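You operate a simulated robot arm through the tools that you are given. There is no shell and no other tool. Be economical: measure what you need, move in short steps, check, and stop when the job is done.

You run a simulated two-armed robot. Do the job below in one go: nothing can be reset, and whatever is moved stays where it is left.

## Task
Put the blue bobbin from the right end of the wooden bench on the left half of the wooden bench. Take the short blue tube and leave it in the inside of the brown box on the small green table. Take the medium blue cone and put it on the grey plate. Take the short red tube and put it on top of the red filter cartridge. Put the small yellow bobbin on the top of the white box nearest the door. Fetch the white wax ring and set it on top of the orange block. Lift the wire guide 62 open. The order is free. Set down upright: short blue tube, medium blue cone, short red tube, small yellow bobbin.

The check looks at the end state, three seconds after you hand in, the way a careful person would. Anything else that was tipped, shoved, dropped, spilled or broken makes it a failure.

## Robot
Two 7-joint arms with three-finger grippers on one trunk, on a base that drives. Base frame: it is fixed to the floor where the robot stands at the start and does not move with it; the origin is under the middle of the robot, x ahead of it, y to its left, z up; the surface under the hand at the start is at about z = 0.88. Units: m, degrees, N and s.
The left shoulder is at the start at [0.07, 0.146, 1.237], the right one opposite. With the tool pointing down near the work surface each hand reaches from about 0.28 to 0.68 m from the robot's upright axis, wherever it stands, measured 20 degrees to its own side. Places, roughly: blue bobbin (5x5x17 cm) [0.6, 0.2, 1]; grey plate (15x15x1 cm) [-5.2, -2.5, 0.6]; inside of the brown box on the small green table [-8.7, 1, 0.5]; left half of the wooden bench [0.7, 1.3, 0.9]; medium blue cone (11x11x18 cm) [-6.9, -0.1, 0.8]; orange block (8x5x4 cm) [-4.8, 0.9, 0.4]; red filter cartridge (6x6x13 cm) [-6.5, 1.7, 0.9]; short blue tube (5x5x9 cm) [-6, -1.5, 0.8]; short red tube (5x5x9 cm) [-6.2, 1.8, 0.9]; small yellow bobbin [-6.25, 1.5, 1]; top of the white box nearest the door [-5.1, 0.8, 0.4]; white wax ring (4x4x3 cm) [-6.2, 2.1, 0.9]; wire guide 62 [-4.1, -6.5, 1.1]. Payload 2.2 kg a hand.
The tool frame of a hand sits at the grasp point between the pads (the TCP): z along the fingers, y along the line on which they close. The tips reach 0.028 m beyond it. The gripper opens to 0.102 m. The gripper's body begins 0.071 m behind the TCP.
Orientation is that of the tool frame in the base frame, as a unit quaternion [x, y, z, w]. With the fingers straight down and closing along the base's y, the tool's x points along the base's -x, its y along +y and its z along -z.

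## Interface
- The arms move only by the tool arm_command. It takes "left_motion", "right_motion" or both (then of equal length, played together; a hand with none holds still); each is a list that holds one entry, the list of rows, each a list of 7 numbers: the opening, from 0 (shut) to 1 (fully open), then the shift along the tool's x, y, z in units of 50 mm (1.0 is 50 mm), then the turn, a rotation vector about the tool's x, y, z in units of 6 degrees (1.0 is 6 degrees). In form: [[[claw, dx, dy, dz, ax, ay, az], ...]]. A call has 1 to 8 rows; each row shifts and turns the commanded pose from where the row before left it, along the tool's axes as they then stand. A call with a number of a shift or a turn outside -1 to 1 is refused whole. A row lasts 0.2 s, in which the tool goes at most 0.05 m and 8.6 degrees; a call with a longer step from one row to the next is refused whole, and so is a gripper value outside its range. A pose out of reach is approached as far as the arm can. The call stops where the force on the tool passes 40 N (or 10 N more than at its start, if that is more) or the arm is blocked; 0.2 s more then pass. The fingers move at their own pace and stop on an object; they squeeze with about 43 N. The grip force told is the motor's: it shows also when the fingers shut on nothing. Time passes only in rows, and 0.2 s behind the last, so rows that do not move let the fingers close. The reply holds the time, the measured pose of the TCP, the force on the tool along the base axes, the opening and the grip force, in the units named above and with some noise, with the torque about the TCP (base axes, N m) and any sound that the robot's microphone picked up.
- Cameras (640 x 400 px; columns grow to the right, rows downward): "scene" is now at [0.1288, 0.0327, 1.4595]; the picture's right is [0.37, -0.93, 0.00], its down [-0.59, -0.24, -0.77] and it looks along [0.71, 0.29, -0.64] (base axes); focal length 281 px, centre (320, 200). "left" rides on the left gripper at [0.072, 0.038, -0.086] in its tool frame; the picture's right is [-0.47, 0.89, 0.00], its down [-0.60, -0.32, -0.73] and it looks along [-0.65, -0.34, 0.68] (tool axes); focal length 256 px, centre (320, 200). "right" rides on the right gripper at [0.069, 0.044, -0.086] in its tool frame; the picture's right is [-0.53, 0.85, 0.00], its down [-0.58, -0.36, -0.73] and it looks along [-0.62, -0.39, 0.68] (tool axes); focal length 256 px, centre (320, 200). There is no depth. A picture from a camera that has moved, and an enlarged one, comes with that camera's place and axes in the base frame and with its lens.
- capture(camera): a new picture of that camera. No time passes.
- lift_body(by): slides the trunk up (or, below 0, down) by that many m; the arms and the scene camera ride with it, the base frame stays. It gives what a move gives, with no picture.
- steer(legs): drives the robot by 1 to 6 legs, each [ahead, left, turn to the left] in m, m and degrees, along the robot's own axes; the way and the turn of a leg run together, so that a leg with both is an arc; at most 1.5 m and 180 degrees a leg. The arms and the cameras ride along, it lands a little off, and it stops where it bumps. It gives what a move gives.
- aim_head(pan, tilt): turns the head with the scene camera to pan (to the left, within 86 degrees either way) and tilt (down, from -29 to 69), counted from straight ahead of the robot. It gives what a move gives.
- inspect(camera, box): a new picture of the part [left, top, right, bottom] of that camera's present view, enlarged. No time passes.
- sign_off(): hands the job in; it is judged then, once.

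Go step by step. Nothing tells you exact positions but the pictures and the camera data: compare them with the known pose of the tool, close in by small moves and look again before you grip or let go. The budget is 196 turns and 172 pictures, counting those below and the enlarged ones. Unless the task says otherwise, let go and move clear before handing in.

The tools are called after "Call:" as name(argument=value, ...) on one line, values as JSON. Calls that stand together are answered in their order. arm_command: Moves the arms, as the interface text tells. Its arguments: {"type":"object","properties":{"left_motion":{"type":"array"},"right_motion":{"type":"array"}},"required":[]} The other tools are called the same way: lift_body (by) slides the trunk up or down; steer (legs) drives the base; aim_head (pan, tilt) turns the head that bears the scene camera; capture (camera) takes a picture; inspect (camera, box) takes an enlarged picture of a part of a camera's view; sign_off () hands the job in.

At the start:

```text
time_s: 0.0
left_tcp_pos: [0.4587, 0.344, 1.1221]
left_ee_rot: [-0.001, 1.0, 0.0, 0.0]
left_force: [0.6, -0.1, -0.4]
left_wrist_torque: [0.0, 0.0, 0.02]
left_opening: 0.1022
left_grip_force: 0.0
right_tcp_pos: [0.4662, -0.0519, 1.1809]
right_ee_rot: [0.0, 1.0, 0.0, 0.0]
right_force: [0.2, -0.1, 0.4]
right_wrist_torque: [-0.01, 0.0, 0.0]
right_opening: 0.1019
right_grip_force: 0.1
trunk travel left (down, up): [-0.775, 0.165]
robot x, y, heading: [-0.003, -0.0019, 0.2]
head pan, tilt: [21.8, 39.8]
```

scene: 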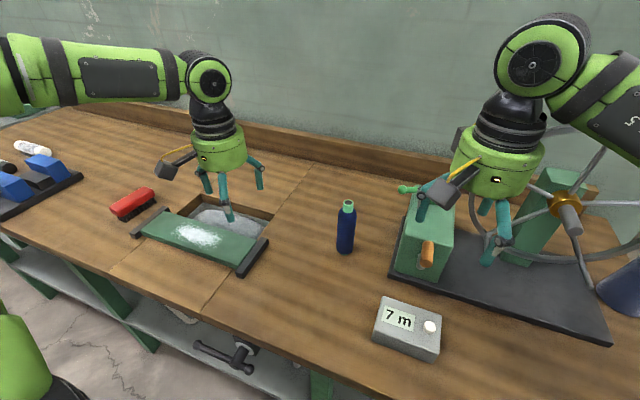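
right: 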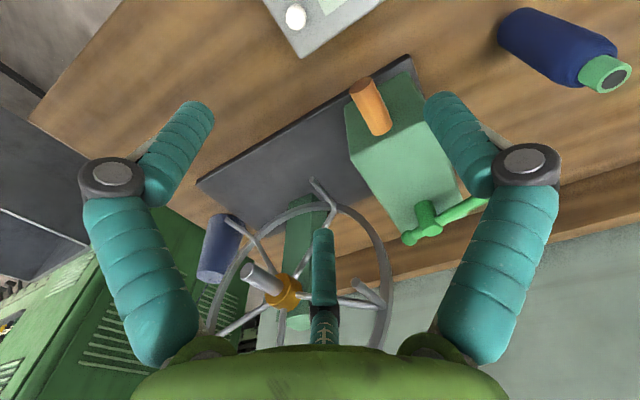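
left: 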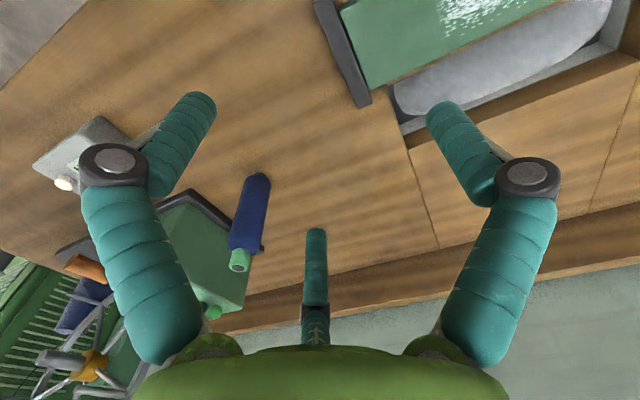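

The blue bobbin stands near (0.60, 0.155) by my ray estimate. I move the left hand above it and look left along the bench.

Call:
arm_command(left_motion=[[[1, -0.56, -0.76, 0, 0, 0, 0], [1, -0.56, -0.76, 0, 0, 0, 0], [1, -0.56, -0.76, 0, 0, 0, 0], [1, -0.56, -0.76, 0, 0, 0, 0], [1, -0.56, -0.76, 0, 0, 0, 0]]])

Call:
capture(camera="left")

Call:
capture(camera="scene")

Call:
aim_head(pan=70, tilt=30)

Call:
capture(camera="scene")

```text
time_s: 1.2
left_tcp_pos: [0.5455, 0.1942, 1.1217]
left_ee_rot: [-0.001, 1.0, 0.0, 0.003]
left_force: [-0.2, 0.3, 0.5]
left_wrist_torque: [0.0, -0.02, 0.02]
left_opening: 0.1018
left_grip_force: 0.0
left hand out of reach, approached as far as the arm can: row 4, 5
right_tcp_pos: [0.4639, -0.0529, 1.1817]
right_ee_rot: [-0.001, 1.0, 0.0, 0.0]
right_force: [-0.3, -0.3, 0.5]
right_wrist_torque: [0.01, -0.02, 0.01]
right_opening: 0.102
right_grip_force: 0.0
trunk travel left (down, up): [-0.775, 0.165]
robot x, y, heading: [-0.003, -0.0016, -0.1]
head pan, tilt: [21.8, 39.8]
```

```text
168 pictures are left
camera left: at [0.4725, 0.2318, 1.2086], right [0.46, 0.89, 0.0], down [0.6, -0.32, 0.73], along [0.65, -0.34, -0.68], focal length 256 px, centre (320, 200)
```

left: 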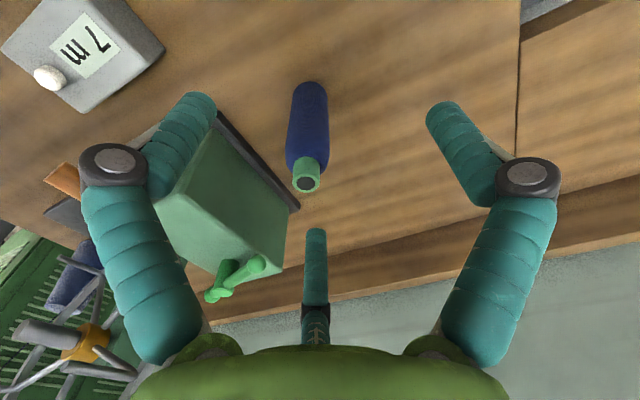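

```text
167 pictures are left
camera scene: at [0.1265, 0.0322, 1.4598], right [0.37, -0.93, 0.0], down [-0.59, -0.24, -0.77], along [0.71, 0.29, -0.64], focal length 281 px, centre (320, 200)
```

scene: 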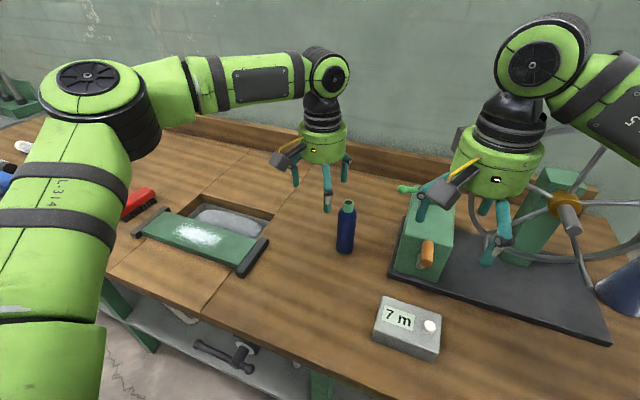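

```text
time_s: 2.4
left_tcp_pos: [0.5475, 0.1944, 1.1216]
left_ee_rot: [-0.001, 1.0, 0.0, 0.002]
left_force: [-0.4, -0.8, 0.1]
left_wrist_torque: [0.03, -0.01, -0.01]
left_opening: 0.102
left_grip_force: 0.0
right_tcp_pos: [0.4675, -0.0517, 1.1817]
right_ee_rot: [0.0, 1.0, 0.0, 0.001]
right_force: [1.1, 0.5, 1.0]
right_wrist_torque: [-0.02, 0.03, 0.0]
right_opening: 0.1018
right_grip_force: 0.1
trunk travel left (down, up): [-0.775, 0.165]
robot x, y, heading: [0.0013, 0.0028, 0.1]
head pan, tilt: [70.0, 30.0]
```

```text
166 pictures are left
camera scene: at [0.0805, 0.086, 1.4746], right [0.94, -0.34, 0.0], down [-0.17, -0.47, -0.87], along [0.3, 0.81, -0.5], focal length 281 px, centre (320, 200)
```

scene: 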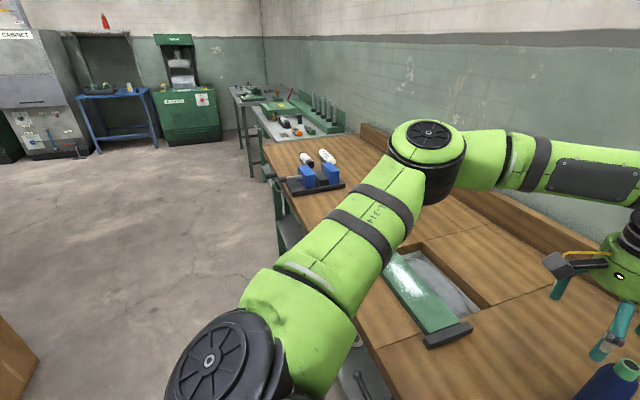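

The bobbin's centre is at about (0.602, 0.152), just out of reach at this height. I raise the trunk, then move the hand over it lower relative to the shoulder.

Call:
lift_body(by=0.14)

Call:
arm_command(left_motion=[[[1, 0, 0, 0.9, 0, 0, 0], [1, 0, 0, 0.9, 0, 0, 0], [1, -0.5, -0.4, 0.7, 0, 0, 0], [1, -0.5, -0.4, 0.4, 0, 0, 0], [1, 0, 0, 0, 0, 0, 0]]])

Call:
capture(camera="left")

```text
time_s: 4.0
left_tcp_pos: [0.5472, 0.1941, 1.2607]
left_ee_rot: [0.0, 1.0, 0.0, 0.002]
left_force: [0.2, -0.7, -0.2]
left_wrist_torque: [0.03, -0.02, -0.01]
left_opening: 0.1018
left_grip_force: 0.1
right_tcp_pos: [0.4661, -0.0506, 1.321]
right_ee_rot: [0.0, 1.0, 0.0, 0.0]
right_force: [-0.4, 0.3, 0.3]
right_wrist_torque: [-0.01, 0.02, 0.0]
right_opening: 0.1019
right_grip_force: 0.1
trunk travel left (down, up): [-0.915, 0.025]
robot x, y, heading: [0.0008, -0.0013, -0.1]
head pan, tilt: [70.0, 30.0]
```

```text
time_s: 5.2
left_tcp_pos: [0.53, 0.2046, 1.1514]
left_ee_rot: [-0.001, 1.0, -0.001, 0.001]
left_force: [0.0, 0.5, 0.0]
left_wrist_torque: [0.01, -0.02, 0.03]
left_opening: 0.1021
left_grip_force: 0.2
left hand out of reach, approached as far as the arm can: row 2, 3, 4
right_tcp_pos: [0.4664, -0.0518, 1.3205]
right_ee_rot: [0.001, 1.0, 0.0, -0.001]
right_force: [-0.4, -0.1, -0.6]
right_wrist_torque: [0.02, 0.02, 0.01]
right_opening: 0.1021
right_grip_force: 0.0
trunk travel left (down, up): [-0.915, 0.025]
robot x, y, heading: [0.0005, 0.0009, -0.1]
head pan, tilt: [70.0, 30.0]
```

```text
165 pictures are left
camera left: at [0.4572, 0.2426, 1.239], right [0.46, 0.89, 0.0], down [0.6, -0.32, 0.73], along [0.65, -0.34, -0.68], focal length 256 px, centre (320, 200)
```

left: 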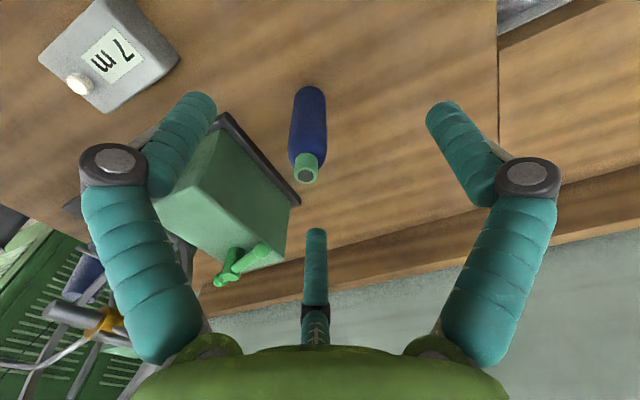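

The left arm seems limited inwards, so I bring the base slightly ahead and to the right.

Call:
steer(legs=[[0.06, -0.07, 0]])

Call:
arm_command(left_motion=[[[1, -0.3, 0.3, 0, 0, 0, 0], [1, 0, 0, 0.6, 0, 0, 0], [1, 0, 0, 0, 0, 0, 0]]])

Call:
capture(camera="left")

```text
time_s: 6.3
left_tcp_pos: [0.5863, 0.1409, 1.1553]
left_ee_rot: [-0.002, 1.0, -0.003, 0.004]
left_force: [-1.4, 0.7, 0.3]
left_wrist_torque: [-0.06, -0.04, -0.01]
left_opening: 0.102
left_grip_force: 0.1
right_tcp_pos: [0.5216, -0.1132, 1.3239]
right_ee_rot: [-0.001, 1.0, -0.002, 0.003]
right_force: [-0.3, 0.8, -0.1]
right_wrist_torque: [-0.06, -0.05, 0.02]
right_opening: 0.1021
right_grip_force: 0.1
trunk travel left (down, up): [-0.915, 0.025]
robot x, y, heading: [0.0594, -0.0642, 0.2]
head pan, tilt: [70.0, 30.0]
```

```text
time_s: 7.2
left_tcp_pos: [0.5949, 0.1572, 1.1276]
left_ee_rot: [-0.001, 1.0, -0.002, 0.003]
left_force: [0.5, -1.1, -0.5]
left_wrist_torque: [0.05, -0.01, 0.02]
left_opening: 0.1022
left_grip_force: 0.0
left hand out of reach, approached as far as the arm can: row 1, 2
right_tcp_pos: [0.5266, -0.1207, 1.3215]
right_ee_rot: [-0.002, 1.0, 0.001, -0.001]
right_force: [-0.5, -0.6, -0.5]
right_wrist_torque: [0.06, 0.04, 0.04]
right_opening: 0.102
right_grip_force: 0.1
trunk travel left (down, up): [-0.915, 0.025]
robot x, y, heading: [0.0598, -0.0659, 0.2]
head pan, tilt: [70.0, 30.0]
```

```text
164 pictures are left
camera left: at [0.5202, 0.1954, 1.2142], right [0.46, 0.89, 0.0], down [0.6, -0.31, 0.73], along [0.65, -0.34, -0.68], focal length 256 px, centre (320, 200)
```

left: 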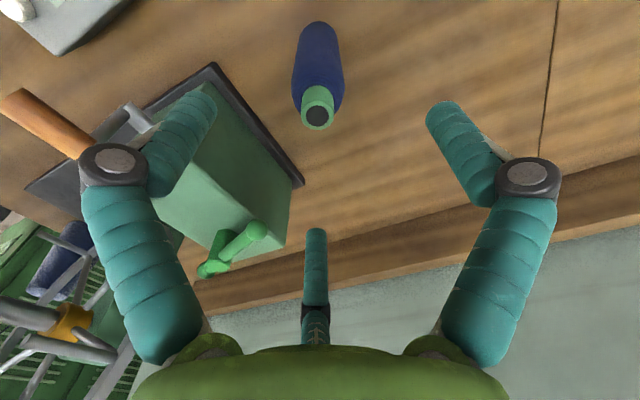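

The hand is now right over the bobbin. I draw the right hand back from the wheel, then lower the whole trunk so the left hand drops straight down.

Call:
arm_command(right_motion=[[[1, 0.9, 0, 0, 0, 0, 0], [1, 0.9, 0, 0, 0, 0, 0]]])

Call:
lift_body(by=-0.13)

Call:
capture(camera="left")

```text
time_s: 7.8
left_tcp_pos: [0.5901, 0.1572, 1.1299]
left_ee_rot: [-0.002, 1.0, -0.001, 0.004]
left_force: [-0.3, 0.0, 0.1]
left_wrist_torque: [-0.01, -0.02, 0.01]
left_opening: 0.1022
left_grip_force: 0.1
right_tcp_pos: [0.4301, -0.121, 1.3219]
right_ee_rot: [-0.001, 1.0, 0.0, 0.001]
right_force: [-1.1, -0.1, 0.7]
right_wrist_torque: [0.01, -0.05, 0.01]
right_opening: 0.1024
right_grip_force: 0.0
trunk travel left (down, up): [-0.915, 0.025]
robot x, y, heading: [0.0642, -0.068, 0.2]
head pan, tilt: [70.0, 30.0]
```

```text
time_s: 9.3
left_tcp_pos: [0.5917, 0.1595, 0.9981]
left_ee_rot: [-0.001, 1.0, -0.001, 0.003]
left_force: [-0.3, -0.6, 0.1]
left_wrist_torque: [0.01, 0.0, 0.03]
left_opening: 0.1021
left_grip_force: 0.0
right_tcp_pos: [0.4329, -0.1195, 1.1912]
right_ee_rot: [-0.002, 1.0, -0.001, -0.001]
right_force: [-0.1, -0.3, -0.3]
right_wrist_torque: [0.01, 0.01, 0.01]
right_opening: 0.1018
right_grip_force: 0.0
trunk travel left (down, up): [-0.785, 0.155]
robot x, y, heading: [0.0585, -0.0692, -0.1]
head pan, tilt: [70.0, 30.0]
```

```text
163 pictures are left
camera left: at [0.5196, 0.1966, 1.0844], right [0.46, 0.89, 0.0], down [0.6, -0.31, 0.73], along [0.65, -0.34, -0.68], focal length 256 px, centre (320, 200)
```

left: 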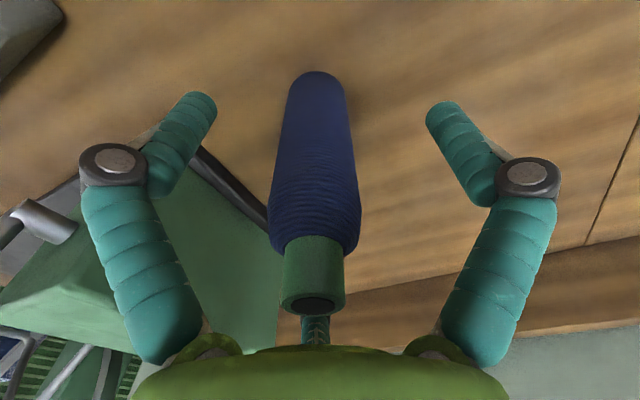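

The bobbin is centred between the fingers. I close and lift a little.

Call:
arm_command(left_motion=[[[0, 0, 0, 0, 0, 0, 0], [0, 0, 0, 0, 0, 0, 0], [0, 0, 0, 0, 0, 0, 0]]])

Call:
lift_body(by=0.15)

Call:
capture(camera="left")

```text
time_s: 10.1
left_tcp_pos: [0.595, 0.1585, 0.9998]
left_ee_rot: [-0.002, 1.0, -0.002, 0.004]
left_force: [4.2, 0.3, 10.5]
left_wrist_torque: [0.1, -0.45, -0.01]
left_opening: 0.0427
left_grip_force: 43.0
right_tcp_pos: [0.4325, -0.1199, 1.1913]
right_ee_rot: [-0.001, 1.0, 0.0, 0.001]
right_force: [0.4, 0.2, -0.3]
right_wrist_torque: [0.0, -0.01, -0.03]
right_opening: 0.1019
right_grip_force: 0.1
trunk travel left (down, up): [-0.785, 0.155]
robot x, y, heading: [0.0576, -0.0678, 0.1]
head pan, tilt: [70.0, 30.0]
```

```text
time_s: 11.9
left_tcp_pos: [0.5932, 0.1584, 1.1492]
left_ee_rot: [-0.002, 1.0, -0.001, 0.001]
left_force: [0.7, 0.2, -1.4]
left_wrist_torque: [0.0, -0.03, 0.0]
left_opening: 0.0424
left_grip_force: 43.0
right_tcp_pos: [0.4335, -0.1196, 1.3403]
right_ee_rot: [-0.002, 1.0, 0.001, 0.0]
right_force: [0.4, 0.0, -0.4]
right_wrist_torque: [0.02, 0.02, -0.01]
right_opening: 0.102
right_grip_force: 0.1
trunk travel left (down, up): [-0.935, 0.005]
robot x, y, heading: [0.0592, -0.0677, 0.1]
head pan, tilt: [70.0, 30.0]
```

```text
162 pictures are left
camera left: at [0.5199, 0.1968, 1.2341], right [0.46, 0.89, 0.0], down [0.6, -0.31, 0.73], along [0.65, -0.34, -0.68], focal length 256 px, centre (320, 200)
```

left: 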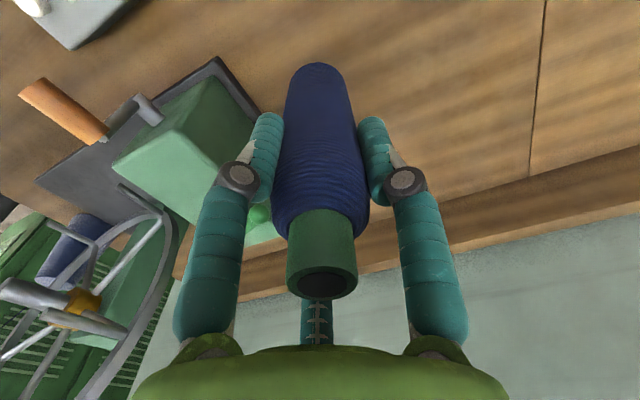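

Bobbin held, about 15 cm clear. I drive left along the bench and look.

Call:
steer(legs=[[-0.05, 0, 0], [0, 0.7, 0]])

Call:
aim_head(pan=40, tilt=35)

Call:
capture(camera="scene")

```text
time_s: 16.2
left_tcp_pos: [0.5452, 0.8495, 1.1479]
left_ee_rot: [0.001, 1.0, 0.0, 0.003]
left_force: [-1.2, -0.3, -2.0]
left_wrist_torque: [0.04, -0.04, 0.03]
left_opening: 0.0422
left_grip_force: 43.1
right_tcp_pos: [0.3852, 0.5725, 1.3411]
right_ee_rot: [0.001, 1.0, 0.001, 0.0]
right_force: [-0.8, 0.3, -0.5]
right_wrist_torque: [0.01, 0.01, 0.01]
right_opening: 0.102
right_grip_force: 0.0
trunk travel left (down, up): [-0.935, 0.005]
robot x, y, heading: [0.0081, 0.6268, -0.1]
head pan, tilt: [70.0, 30.0]
```

```text
time_s: 17.2
left_tcp_pos: [0.5456, 0.8522, 1.1473]
left_ee_rot: [0.002, 1.0, -0.002, 0.003]
left_force: [0.0, -1.0, 0.2]
left_wrist_torque: [0.01, -0.01, -0.02]
left_opening: 0.0424
left_grip_force: 43.0
right_tcp_pos: [0.3851, 0.5742, 1.3412]
right_ee_rot: [0.001, 1.0, 0.0, 0.0]
right_force: [-0.1, -0.4, 0.0]
right_wrist_torque: [-0.02, 0.0, 0.01]
right_opening: 0.1021
right_grip_force: 0.1
trunk travel left (down, up): [-0.935, 0.005]
robot x, y, heading: [0.0106, 0.6252, -0.3]
head pan, tilt: [40.0, 35.0]
```

```text
161 pictures are left
camera scene: at [0.1286, 0.6842, 1.6267], right [0.64, -0.77, 0.0], down [-0.44, -0.37, -0.82], along [0.63, 0.52, -0.57], focal length 281 px, centre (320, 200)
```

scene: 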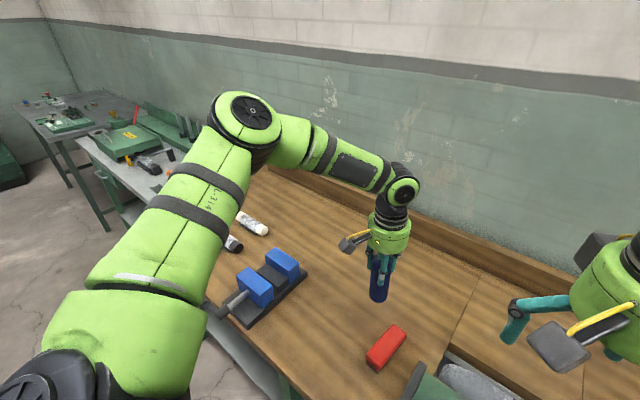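

The free spot I choose is between the red brush (y≈0.8) and the vise tray (right edge y≈1.12), at about (0.55, 1.02). I drive there and check by wrist camera.

Call:
steer(legs=[[0, 0.19, 0]])

Call:
aim_head(pan=55, tilt=35)

Call:
capture(camera="scene")

Call:
capture(camera="left")

```text
time_s: 18.7
left_tcp_pos: [0.547, 1.0367, 1.1488]
left_ee_rot: [0.002, 1.0, 0.001, 0.003]
left_force: [-0.7, -0.7, -0.4]
left_wrist_torque: [0.08, 0.0, -0.05]
left_opening: 0.0422
left_grip_force: 43.0
right_tcp_pos: [0.3844, 0.7574, 1.3405]
right_ee_rot: [0.003, 1.0, 0.001, 0.0]
right_force: [-1.5, 0.3, -0.7]
right_wrist_torque: [0.08, 0.01, 0.02]
right_opening: 0.1019
right_grip_force: 0.1
trunk travel left (down, up): [-0.935, 0.005]
robot x, y, heading: [0.0079, 0.8199, -0.3]
head pan, tilt: [40.0, 35.0]
```

```text
time_s: 19.5
left_tcp_pos: [0.546, 1.0395, 1.1476]
left_ee_rot: [0.001, 1.0, -0.002, 0.002]
left_force: [0.7, 0.0, -1.5]
left_wrist_torque: [-0.01, -0.02, 0.01]
left_opening: 0.0422
left_grip_force: 42.7
right_tcp_pos: [0.3863, 0.7637, 1.3406]
right_ee_rot: [0.002, 1.0, 0.0, 0.0]
right_force: [-0.5, 0.7, -0.1]
right_wrist_torque: [-0.01, -0.02, -0.03]
right_opening: 0.1018
right_grip_force: 0.0
trunk travel left (down, up): [-0.935, 0.005]
robot x, y, heading: [0.0164, 0.8173, -0.4]
head pan, tilt: [55.0, 35.0]
```

```text
160 pictures are left
camera scene: at [0.1127, 0.8893, 1.6268], right [0.82, -0.58, 0.0], down [-0.33, -0.47, -0.82], along [0.47, 0.67, -0.57], focal length 281 px, centre (320, 200)
```

scene: 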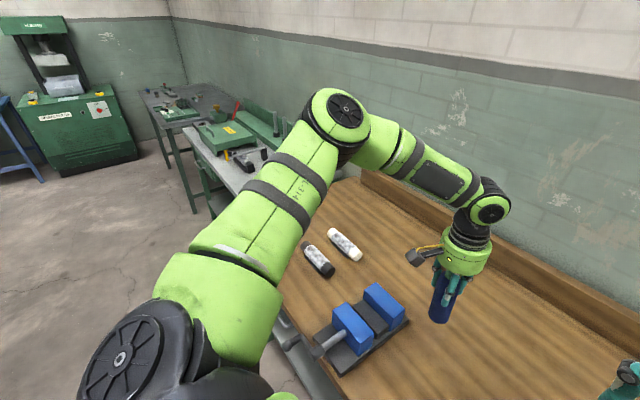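

```text
159 pictures are left
camera left: at [0.4735, 1.0791, 1.2344], right [0.47, 0.88, 0.0], down [0.6, -0.32, 0.73], along [0.65, -0.34, -0.68], focal length 256 px, centre (320, 200)
```

left: 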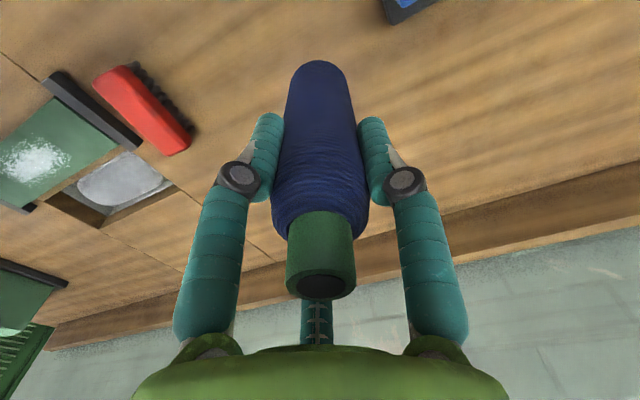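

The spot below the bobbin is clear. I lower the trunk to set it down.

Call:
lift_body(by=-0.145)

Call:
arm_command(left_motion=[[[0, 0, 0, 0.04, 0, 0, 0], [0, 0, 0, 0.04, 0, 0, 0], [0, 0, 0, 0, 0, 0, 0]]])

Call:
capture(camera="left")

```text
time_s: 21.2
left_tcp_pos: [0.5459, 1.0392, 1.0038]
left_ee_rot: [0.001, 1.0, -0.002, 0.002]
left_force: [-0.7, -0.2, -1.6]
left_wrist_torque: [-0.02, 0.0, 0.0]
left_opening: 0.042
left_grip_force: 43.2
right_tcp_pos: [0.3857, 0.763, 1.1961]
right_ee_rot: [0.003, 1.0, 0.0, -0.001]
right_force: [0.9, 0.0, 0.1]
right_wrist_torque: [-0.01, 0.01, 0.0]
right_opening: 0.1021
right_grip_force: 0.0
trunk travel left (down, up): [-0.79, 0.15]
robot x, y, heading: [0.0114, 0.8144, -0.5]
head pan, tilt: [55.0, 35.0]
```

```text
time_s: 22.0
left_tcp_pos: [0.546, 1.0416, 1.0007]
left_ee_rot: [0.002, 1.0, -0.003, 0.003]
left_force: [0.0, 0.5, -0.3]
left_wrist_torque: [0.0, -0.01, -0.03]
left_opening: 0.0422
left_grip_force: 42.8
right_tcp_pos: [0.3853, 0.7639, 1.1957]
right_ee_rot: [0.003, 1.0, -0.001, 0.0]
right_force: [0.3, -0.2, 0.9]
right_wrist_torque: [0.01, 0.0, -0.03]
right_opening: 0.102
right_grip_force: 0.1
trunk travel left (down, up): [-0.79, 0.15]
robot x, y, heading: [0.0107, 0.812, -0.7]
head pan, tilt: [55.0, 35.0]
```

```text
158 pictures are left
camera left: at [0.4724, 1.0803, 1.0858], right [0.47, 0.88, 0.0], down [0.6, -0.32, 0.74], along [0.65, -0.35, -0.68], focal length 256 px, centre (320, 200)
```

left: 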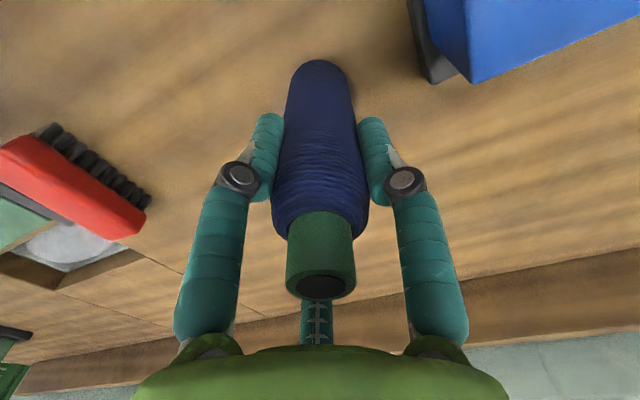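

No contact yet, so I go down in small steps.

Call:
arm_command(left_motion=[[[0, 0, 0, 0.05, 0, 0, 0], [0, 0, 0, 0.05, 0, 0, 0], [0, 0, 0, 0, 0, 0, 0]]])

```text
time_s: 22.8
left_tcp_pos: [0.5443, 1.041, 0.9999]
left_ee_rot: [0.002, 1.0, -0.002, 0.007]
left_force: [6.5, 1.4, 21.5]
left_wrist_torque: [0.36, -0.6, -0.05]
left_opening: 0.0424
left_grip_force: 43.0
left hand out of reach, approached as far as the arm can: row 2
right_tcp_pos: [0.3837, 0.7614, 1.1963]
right_ee_rot: [0.002, 1.0, 0.001, 0.0]
right_force: [0.7, 0.0, 0.0]
right_wrist_torque: [-0.01, -0.02, 0.02]
right_opening: 0.1018
right_grip_force: 0.0
trunk travel left (down, up): [-0.79, 0.15]
robot x, y, heading: [0.0123, 0.8181, -0.7]
head pan, tilt: [55.0, 35.0]
```

The bobbin stands on the bench. I open part-way and rise by the trunk.

Call:
arm_command(left_motion=[[[0.65, 0, 0, 0, 0, 0, 0], [0.65, 0, 0, 0, 0, 0, 0], [0.65, 0, 0, 0, 0, 0, 0]]])

Call:
lift_body(by=0.15)

Call:
capture(camera="left")

Call:
capture(camera="scene")

```text
time_s: 23.6
left_tcp_pos: [0.5437, 1.0416, 0.9952]
left_ee_rot: [0.001, 1.0, -0.002, 0.002]
left_force: [-0.3, -0.4, -0.7]
left_wrist_torque: [-0.01, -0.05, 0.03]
left_opening: 0.0662
left_grip_force: 0.0
right_tcp_pos: [0.3858, 0.7628, 1.1949]
right_ee_rot: [0.003, 1.0, 0.0, 0.0]
right_force: [0.4, -0.4, 0.9]
right_wrist_torque: [0.0, 0.04, 0.0]
right_opening: 0.1018
right_grip_force: 0.0
trunk travel left (down, up): [-0.79, 0.15]
robot x, y, heading: [0.0095, 0.8188, -0.2]
head pan, tilt: [55.0, 35.0]
```

```text
time_s: 25.4
left_tcp_pos: [0.5425, 1.042, 1.1464]
left_ee_rot: [0.002, 1.0, -0.001, 0.003]
left_force: [0.0, 0.4, 0.0]
left_wrist_torque: [0.02, 0.02, 0.02]
left_opening: 0.066
left_grip_force: 0.1
right_tcp_pos: [0.3852, 0.763, 1.3465]
right_ee_rot: [0.003, 1.0, 0.0, 0.0]
right_force: [0.7, 0.6, -0.4]
right_wrist_torque: [-0.02, -0.01, 0.0]
right_opening: 0.1019
right_grip_force: 0.1
trunk travel left (down, up): [-0.94, 0.0]
robot x, y, heading: [0.0104, 0.8171, -0.3]
head pan, tilt: [55.0, 35.0]
```

```text
157 pictures are left
camera left: at [0.4702, 1.0809, 1.2319], right [0.47, 0.88, 0.0], down [0.6, -0.32, 0.74], along [0.65, -0.35, -0.68], focal length 256 px, centre (320, 200)
```

left: 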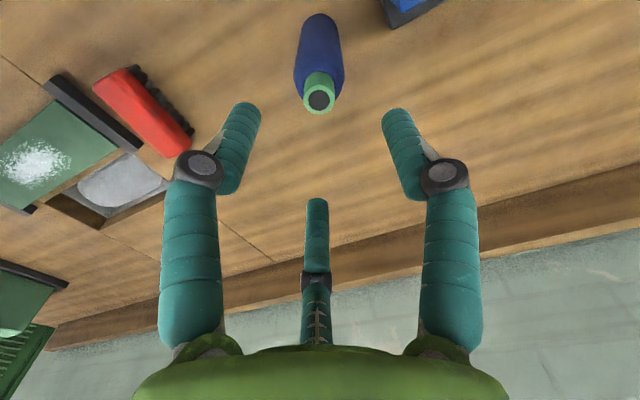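

```text
156 pictures are left
camera scene: at [0.1126, 0.8896, 1.6317], right [0.82, -0.58, 0.0], down [-0.33, -0.47, -0.82], along [0.47, 0.67, -0.57], focal length 281 px, centre (320, 200)
```

scene: 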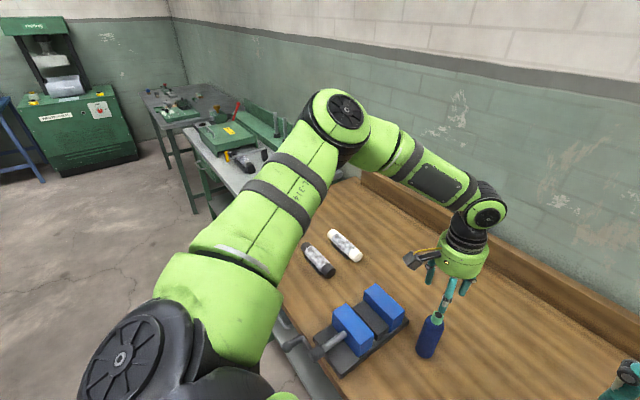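

The bobbin stands on the left half. I tuck the arms, back off and turn round to survey the way to the far area.

Call:
arm_command(left_motion=[[[0.65, 0.8, 0, 0, 0, 0, 0], [0.65, 0.8, 0, 0, 0, 0, 0], [0.65, 0.8, 0, 0, 0, 0, 0], [0.65, 0.8, 0, 0, 0, 0, 0]]])

Call:
aim_head(pan=86, tilt=15)

Call:
capture(camera="scene")

Call:
aim_head(pan=-86, tilt=15)

Call:
capture(camera="scene")

```text
time_s: 26.4
left_tcp_pos: [0.3806, 1.0429, 1.1462]
left_ee_rot: [0.002, 1.0, -0.003, 0.005]
left_force: [-0.4, 0.5, -0.3]
left_wrist_torque: [-0.02, -0.05, -0.02]
left_opening: 0.0664
left_grip_force: 0.0
right_tcp_pos: [0.3838, 0.7632, 1.3463]
right_ee_rot: [0.002, 1.0, 0.001, 0.0]
right_force: [-0.6, 0.0, 0.8]
right_wrist_torque: [-0.02, 0.0, 0.02]
right_opening: 0.102
right_grip_force: 0.1
trunk travel left (down, up): [-0.94, 0.0]
robot x, y, heading: [0.0078, 0.8166, -0.1]
head pan, tilt: [55.0, 35.0]
```

```text
time_s: 27.3
left_tcp_pos: [0.3839, 1.0435, 1.1458]
left_ee_rot: [0.001, 1.0, -0.002, 0.003]
left_force: [1.5, 0.2, 0.1]
left_wrist_torque: [0.0, 0.01, 0.01]
left_opening: 0.0662
left_grip_force: 0.1
right_tcp_pos: [0.3866, 0.7643, 1.3464]
right_ee_rot: [0.002, 1.0, 0.0, 0.0]
right_force: [0.0, 0.6, 0.1]
right_wrist_torque: [0.02, 0.02, -0.01]
right_opening: 0.1019
right_grip_force: 0.0
trunk travel left (down, up): [-0.94, 0.0]
robot x, y, heading: [0.0145, 0.817, -0.1]
head pan, tilt: [85.9, 15.0]
```

```text
155 pictures are left
camera scene: at [0.0694, 0.9107, 1.6637], right [1.0, -0.08, 0.0], down [-0.02, -0.26, -0.97], along [0.07, 0.96, -0.26], focal length 281 px, centre (320, 200)
```

scene: 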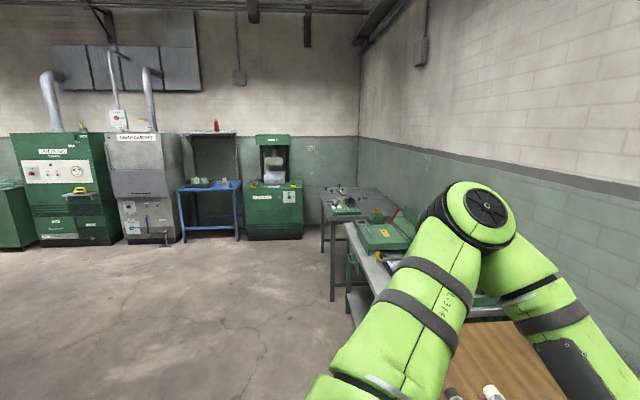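

```text
time_s: 29.9
left_tcp_pos: [0.3823, 1.044, 1.1448]
left_ee_rot: [0.001, 1.0, -0.002, 0.003]
left_force: [0.3, 0.6, 0.2]
left_wrist_torque: [0.03, 0.01, 0.02]
left_opening: 0.0663
left_grip_force: 0.1
right_tcp_pos: [0.3851, 0.763, 1.3458]
right_ee_rot: [0.003, 1.0, 0.0, 0.0]
right_force: [0.1, 0.5, 0.3]
right_wrist_torque: [-0.01, -0.04, 0.04]
right_opening: 0.1021
right_grip_force: 0.1
trunk travel left (down, up): [-0.94, 0.0]
robot x, y, heading: [0.0109, 0.8165, -0.5]
head pan, tilt: [-85.9, 15.0]
```

```text
154 pictures are left
camera scene: at [0.0678, 0.7246, 1.6638], right [-1.0, -0.07, 0.0], down [-0.02, 0.26, -0.97], along [0.06, -0.96, -0.26], focal length 281 px, centre (320, 200)
```

scene: 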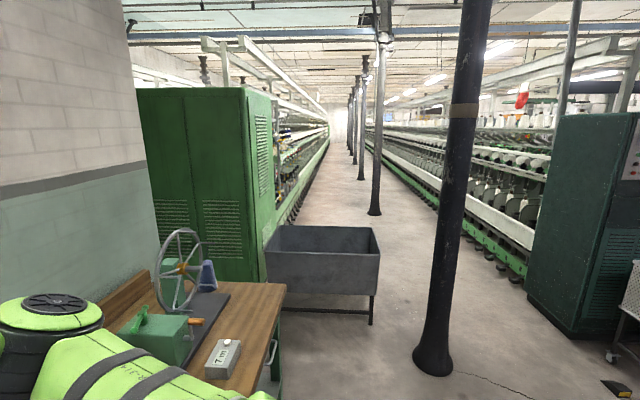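

Open floor behind, a brown box somewhere near (-1, 1.2). I back off 0.25 m, turn left 90° and look at what was behind.

Call:
steer(legs=[[-0.25, 0, 0], [0, 0, 90]])

Call:
aim_head(pan=75, tilt=15)

Call:
capture(camera="scene")

Call:
aim_head(pan=0, tilt=25)

Call:
capture(camera="scene")

```text
time_s: 35.6
left_tcp_pos: [-0.4655, 1.187, 1.1464]
left_ee_rot: [0.709, -0.706, -0.001, -0.004]
left_force: [-0.1, 0.0, 0.1]
left_wrist_torque: [0.02, -0.01, 0.0]
left_opening: 0.0667
left_grip_force: 0.0
right_tcp_pos: [-0.1847, 1.1916, 1.3454]
right_ee_rot: [0.709, -0.705, -0.001, 0.0]
right_force: [0.2, -0.7, -0.5]
right_wrist_torque: [-0.02, -0.02, -0.02]
right_opening: 0.102
right_grip_force: 0.1
trunk travel left (down, up): [-0.94, 0.0]
robot x, y, heading: [-0.236, 0.8189, 90.3]
head pan, tilt: [-85.9, 15.0]
```

```text
time_s: 38.0
left_tcp_pos: [-0.464, 1.1869, 1.1458]
left_ee_rot: [0.709, -0.705, -0.002, -0.004]
left_force: [0.0, 0.3, 0.0]
left_wrist_torque: [-0.02, 0.02, 0.02]
left_opening: 0.0666
left_grip_force: 0.1
right_tcp_pos: [-0.1853, 1.1921, 1.3455]
right_ee_rot: [0.708, -0.706, -0.001, 0.0]
right_force: [0.6, -0.6, 0.5]
right_wrist_torque: [0.0, -0.02, 0.04]
right_opening: 0.1017
right_grip_force: 0.0
trunk travel left (down, up): [-0.94, 0.0]
robot x, y, heading: [-0.2374, 0.8157, 90.5]
head pan, tilt: [75.0, 15.0]
```

```text
153 pictures are left
camera scene: at [-0.3257, 0.8927, 1.6638], right [0.25, 0.97, 0.0], down [0.25, -0.07, -0.97], along [-0.93, 0.25, -0.26], focal length 281 px, centre (320, 200)
```

scene: 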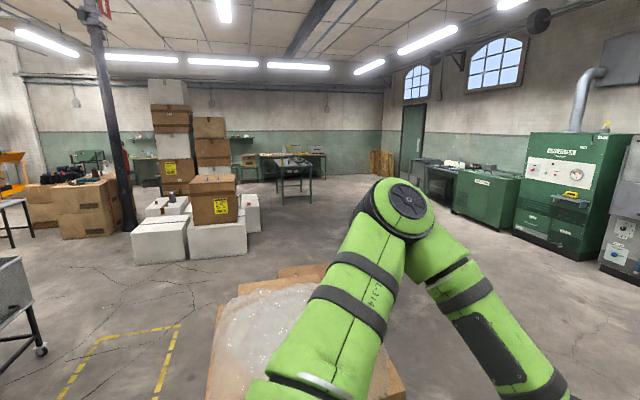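

```text
time_s: 39.5
left_tcp_pos: [-0.4656, 1.1856, 1.1461]
left_ee_rot: [0.709, -0.705, -0.001, -0.004]
left_force: [-1.0, 0.0, 0.4]
left_wrist_torque: [-0.01, 0.0, 0.02]
left_opening: 0.0663
left_grip_force: 0.1
right_tcp_pos: [-0.1853, 1.1911, 1.3459]
right_ee_rot: [0.709, -0.706, 0.0, 0.0]
right_force: [0.2, 0.8, -0.7]
right_wrist_torque: [0.02, 0.01, 0.01]
right_opening: 0.1021
right_grip_force: 0.1
trunk travel left (down, up): [-0.94, 0.0]
robot x, y, heading: [-0.2394, 0.8175, 90.2]
head pan, tilt: [0.0, 25.0]
```

```text
152 pictures are left
camera scene: at [-0.2359, 0.9611, 1.6475], right [1.0, 0.01, 0.0], down [0.0, -0.42, -0.91], along [-0.01, 0.91, -0.42], focal length 281 px, centre (320, 200)
```

scene: 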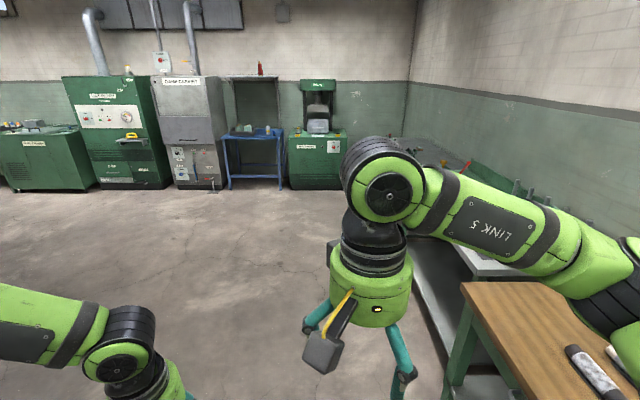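

White boxes lie around x≈-4..-5, with a foam-filled carton in between on the left. I drive along +y past the carton, then look west.

Call:
steer(legs=[[0.8, 0.05, 0]])

Call:
aim_head(pan=80, tilt=30)

Call:
capture(camera="scene")

```text
time_s: 43.9
left_tcp_pos: [-0.516, 1.9972, 1.1465]
left_ee_rot: [0.708, -0.707, -0.001, -0.004]
left_force: [0.3, 0.4, -0.1]
left_wrist_torque: [0.01, 0.0, 0.01]
left_opening: 0.0663
left_grip_force: 0.1
right_tcp_pos: [-0.2356, 2.0008, 1.3449]
right_ee_rot: [0.708, -0.707, -0.001, 0.0]
right_force: [-0.1, -1.1, 0.4]
right_wrist_torque: [0.0, -0.01, -0.01]
right_opening: 0.102
right_grip_force: 0.1
trunk travel left (down, up): [-0.94, 0.0]
robot x, y, heading: [-0.291, 1.6307, 89.9]
head pan, tilt: [0.0, 25.0]
```

```text
time_s: 45.4
left_tcp_pos: [-0.5157, 1.9962, 1.1457]
left_ee_rot: [0.708, -0.706, -0.001, -0.004]
left_force: [-1.1, 0.0, -0.3]
left_wrist_torque: [-0.01, -0.02, -0.01]
left_opening: 0.0664
left_grip_force: 0.0
right_tcp_pos: [-0.2362, 2.0014, 1.3463]
right_ee_rot: [0.708, -0.706, -0.001, 0.0]
right_force: [-0.6, 0.4, -0.8]
right_wrist_torque: [0.0, 0.0, -0.01]
right_opening: 0.1019
right_grip_force: 0.0
trunk travel left (down, up): [-0.94, 0.0]
robot x, y, heading: [-0.2881, 1.6277, 90.0]
head pan, tilt: [80.0, 30.0]
```

```text
151 pictures are left
camera scene: at [-0.3761, 1.6947, 1.6395], right [0.17, 0.98, 0.0], down [0.49, -0.09, -0.87], along [-0.85, 0.15, -0.5], focal length 281 px, centre (320, 200)
```

scene: 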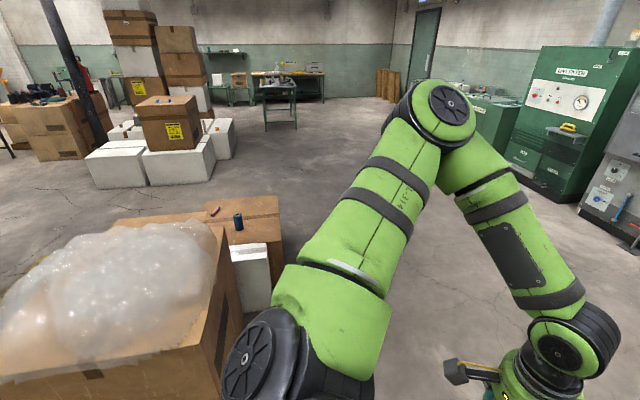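

The cartons reach to y≈1.7. I go on to y≈2.55, turn west and drive ahead.

Call:
steer(legs=[[0.6, 0, 0], [0.35, 0.4, 0], [0, 0, 90], [1.2, 0, 0]])

Call:
aim_head(pan=10, tilt=25)

Call:
capture(camera="scene")

```text
time_s: 60.9
left_tcp_pos: [-2.2531, 2.4023, 1.1456]
left_ee_rot: [1.0, -0.01, -0.004, -0.002]
left_force: [0.1, -0.2, -0.7]
left_wrist_torque: [0.0, -0.02, -0.03]
left_opening: 0.0664
left_grip_force: 0.1
right_tcp_pos: [-2.2523, 2.6818, 1.3468]
right_ee_rot: [1.0, -0.009, -0.001, 0.0]
right_force: [0.0, 0.2, 0.3]
right_wrist_torque: [-0.02, 0.01, -0.03]
right_opening: 0.102
right_grip_force: 0.1
trunk travel left (down, up): [-0.94, 0.0]
robot x, y, heading: [-1.8861, 2.623, 178.9]
head pan, tilt: [80.0, 30.0]
```

```text
time_s: 62.3
left_tcp_pos: [-2.254, 2.4014, 1.1459]
left_ee_rot: [1.0, -0.01, -0.004, -0.001]
left_force: [1.1, -1.0, 0.5]
left_wrist_torque: [0.0, 0.03, -0.02]
left_opening: 0.0664
left_grip_force: 0.1
right_tcp_pos: [-2.2532, 2.6813, 1.3463]
right_ee_rot: [1.0, -0.01, 0.0, 0.0]
right_force: [-0.4, 0.1, 0.2]
right_wrist_torque: [0.0, 0.02, -0.03]
right_opening: 0.1021
right_grip_force: 0.1
trunk travel left (down, up): [-0.94, 0.0]
robot x, y, heading: [-1.8807, 2.6242, 178.9]
head pan, tilt: [10.0, 25.0]
```

```text
150 pictures are left
camera scene: at [-2.0217, 2.611, 1.6475], right [-0.15, 0.99, 0.0], down [0.42, 0.07, -0.91], along [-0.9, -0.14, -0.42], focal length 281 px, centre (320, 200)
```

scene: 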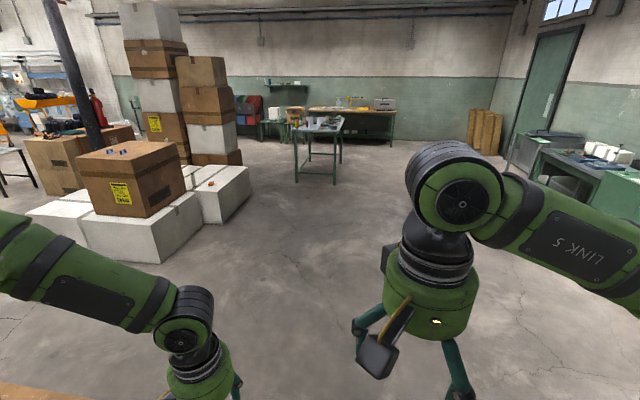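

The floor is clear to the narrow table at (-6.2, 1.6–2.2). I drive up near it.

Call:
steer(legs=[[1.5, 0.3, 0], [1.5, 0.3, 0]])

Call:
aim_head(pan=0, tilt=35)

Call:
capture(camera="scene")

```text
refused: leg 1 is longer than a leg can be; nothing moved
```

```text
time_s: 63.0
left_tcp_pos: [-2.254, 2.4025, 1.1454]
left_ee_rot: [1.0, -0.011, -0.002, -0.001]
left_force: [-0.4, -0.1, -0.4]
left_wrist_torque: [0.03, 0.02, -0.02]
left_opening: 0.0662
left_grip_force: 0.0
right_tcp_pos: [-2.2526, 2.6815, 1.3454]
right_ee_rot: [1.0, -0.009, 0.0, 0.0]
right_force: [0.5, -0.7, 0.0]
right_wrist_torque: [0.03, 0.0, -0.02]
right_opening: 0.1018
right_grip_force: 0.0
trunk travel left (down, up): [-0.94, 0.0]
robot x, y, heading: [-1.8818, 2.6239, 178.7]
head pan, tilt: [0.0, 35.0]
```

```text
149 pictures are left
camera scene: at [-2.0188, 2.627, 1.6318], right [0.02, 1.0, 0.0], down [0.57, -0.01, -0.82], along [-0.82, 0.02, -0.57], focal length 281 px, centre (320, 200)
```

scene: 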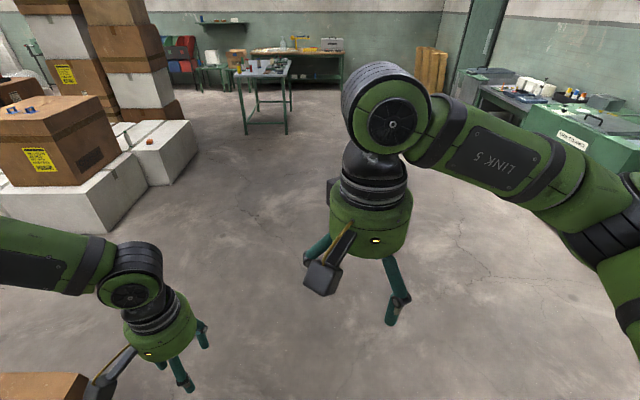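

Call:
steer(legs=[[1.4, 0.25, 0], [1.4, 0.35, 0]])

Call:
aim_head(pan=0, tilt=35)

Call:
capture(camera="scene")

```text
time_s: 77.0
left_tcp_pos: [-5.089, 1.8844, 1.1471]
left_ee_rot: [1.0, -0.017, -0.004, -0.001]
left_force: [0.0, 0.2, -0.2]
left_wrist_torque: [0.0, 0.02, 0.02]
left_opening: 0.0667
left_grip_force: 0.0
right_tcp_pos: [-5.0835, 2.1637, 1.3463]
right_ee_rot: [1.0, -0.016, -0.001, 0.0]
right_force: [0.4, -0.6, 0.1]
right_wrist_torque: [-0.01, 0.01, -0.04]
right_opening: 0.1023
right_grip_force: 0.1
trunk travel left (down, up): [-0.94, 0.0]
robot x, y, heading: [-4.7165, 2.097, 178.0]
head pan, tilt: [0.0, 35.0]
```

```text
time_s: 77.6
left_tcp_pos: [-5.0897, 1.883, 1.1459]
left_ee_rot: [1.0, -0.017, -0.003, -0.002]
left_force: [0.3, -0.3, 0.4]
left_wrist_torque: [-0.03, -0.01, -0.02]
left_opening: 0.0664
left_grip_force: 0.0
right_tcp_pos: [-5.0835, 2.1626, 1.3459]
right_ee_rot: [1.0, -0.017, 0.0, 0.0]
right_force: [0.5, 0.3, 0.0]
right_wrist_torque: [0.03, -0.02, 0.0]
right_opening: 0.1022
right_grip_force: 0.1
trunk travel left (down, up): [-0.94, 0.0]
robot x, y, heading: [-4.7138, 2.1001, 177.9]
head pan, tilt: [0.0, 35.0]
```

```text
148 pictures are left
camera scene: at [-4.8504, 2.1057, 1.6318], right [0.03, 1.0, 0.0], down [0.57, -0.02, -0.82], along [-0.82, 0.03, -0.57], focal length 281 px, centre (320, 200)
```

scene: 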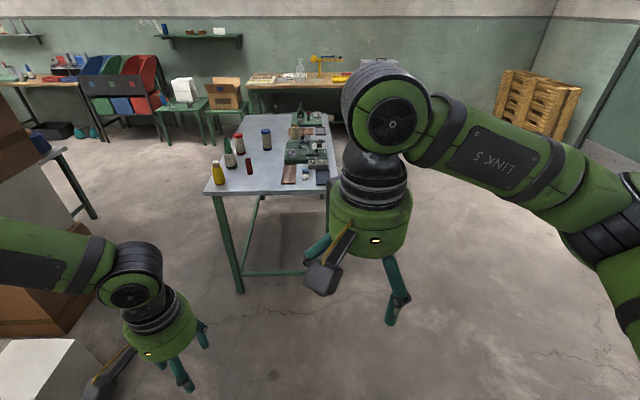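

The table is ahead: yellow bobbin at its near left corner, a short red tube behind. I enlarge the table.

Call:
inspect(camera="scene", box=[190, 95, 350, 195])

Call:
inspect(camera="scene", box=[0, 10, 260, 170])

```text
4.00 times, centred on (270, 145) of scene
camera zoom: at [-4.8504, 2.1057, 1.6318], right [0.03, 1.0, 0.0], down [0.57, -0.02, -0.82], along [-0.82, 0.03, -0.57], focal length 1125 px, centre (520, 420)
```

zoom: 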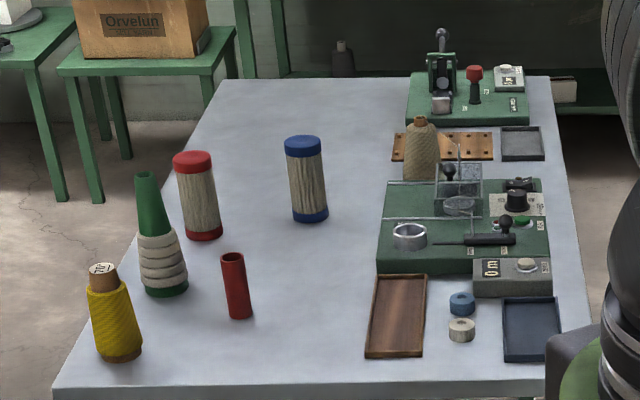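

```text
2.46 times, centred on (130, 90) of scene
camera zoom: at [-4.8504, 2.1057, 1.6318], right [0.03, 1.0, 0.0], down [0.57, -0.02, -0.82], along [-0.82, 0.03, -0.57], focal length 692 px, centre (788, 471)
```

zoom: 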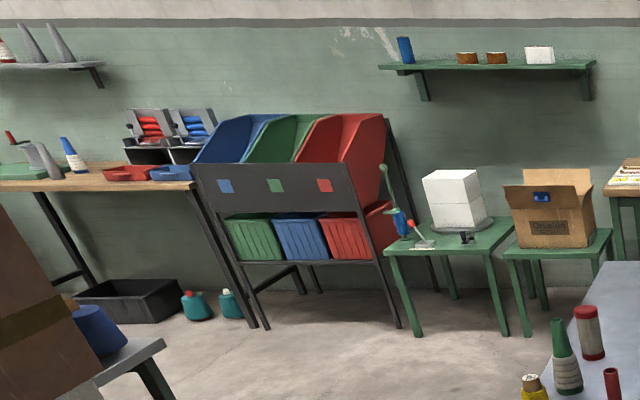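

Yellow bobbin ≈(-6.14, 1.62), red tube ≈(-6.25, 1.76), red-capped cartridge ≈(-6.5, 1.67), white wax ring ≈(-6.17, 2.08). I drive up so that left hand faces the bobbin and right hand the ring.

Call:
steer(legs=[[0, 0, 2.1], [0.4, 0.26, 0], [0.46, 0, 0]])

Call:
aim_head(pan=0, tilt=50)

Call:
capture(camera="scene")

Call:
capture(camera="left")

Call:
capture(camera="right")

```text
time_s: 83.1
left_tcp_pos: [-5.9314, 1.6125, 1.1458]
left_ee_rot: [1.0, -0.001, -0.005, -0.003]
left_force: [1.0, 0.0, 1.0]
left_wrist_torque: [0.01, 0.02, 0.01]
left_opening: 0.066
left_grip_force: 0.1
right_tcp_pos: [-5.9338, 1.8919, 1.3462]
right_ee_rot: [1.0, -0.001, -0.001, 0.001]
right_force: [0.3, -0.3, -0.1]
right_wrist_torque: [0.02, 0.01, -0.04]
right_opening: 0.1022
right_grip_force: 0.1
trunk travel left (down, up): [-0.94, 0.0]
robot x, y, heading: [-5.5636, 1.8399, 179.9]
head pan, tilt: [0.0, 35.0]
```

```text
time_s: 83.9
left_tcp_pos: [-5.9329, 1.6115, 1.146]
left_ee_rot: [1.0, 0.0, -0.003, -0.002]
left_force: [-0.6, -0.3, 0.6]
left_wrist_torque: [0.0, 0.01, -0.02]
left_opening: 0.0663
left_grip_force: 0.1
right_tcp_pos: [-5.937, 1.8915, 1.3452]
right_ee_rot: [1.0, -0.001, 0.0, 0.0]
right_force: [0.1, 0.5, -0.3]
right_wrist_torque: [-0.01, 0.0, 0.04]
right_opening: 0.1022
right_grip_force: 0.1
trunk travel left (down, up): [-0.94, 0.0]
robot x, y, heading: [-5.5645, 1.8414, 180.0]
head pan, tilt: [0.0, 50.0]
```

```text
145 pictures are left
camera scene: at [-5.6907, 1.8409, 1.6101], right [0.0, 1.0, 0.0], down [0.77, 0.0, -0.64], along [-0.64, 0.0, -0.77], focal length 281 px, centre (320, 200)
```

scene: 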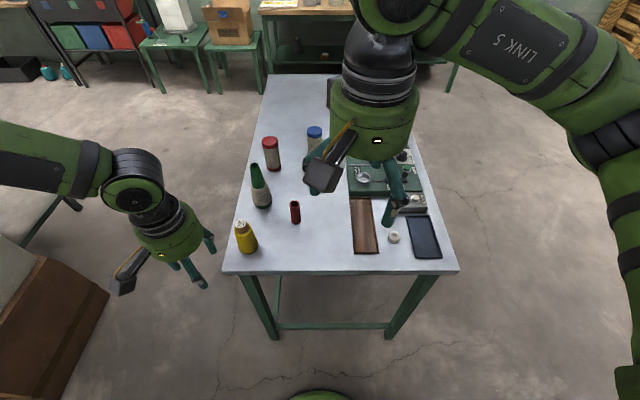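

```text
144 pictures are left
camera left: at [-5.8611, 1.5739, 1.2318], right [-0.47, -0.88, 0.0], down [-0.6, 0.31, 0.74], along [-0.65, 0.34, -0.68], focal length 256 px, centre (320, 200)
```

left: 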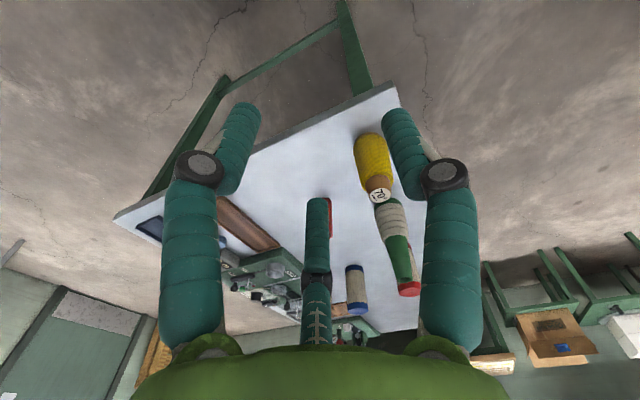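

```text
143 pictures are left
camera right: at [-5.8672, 1.8483, 1.4326], right [-0.54, -0.84, 0.0], down [-0.58, 0.37, 0.73], along [-0.62, 0.39, -0.68], focal length 256 px, centre (320, 200)
```

right: 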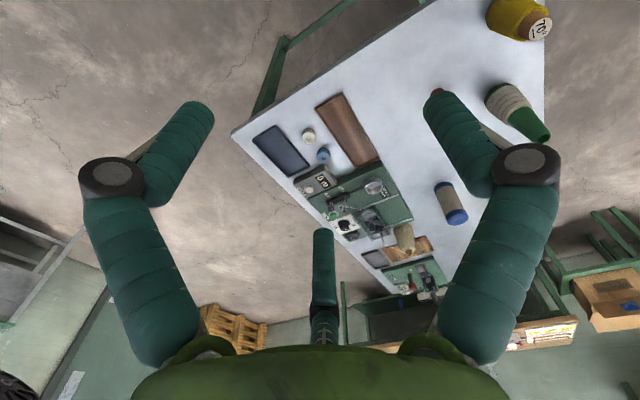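

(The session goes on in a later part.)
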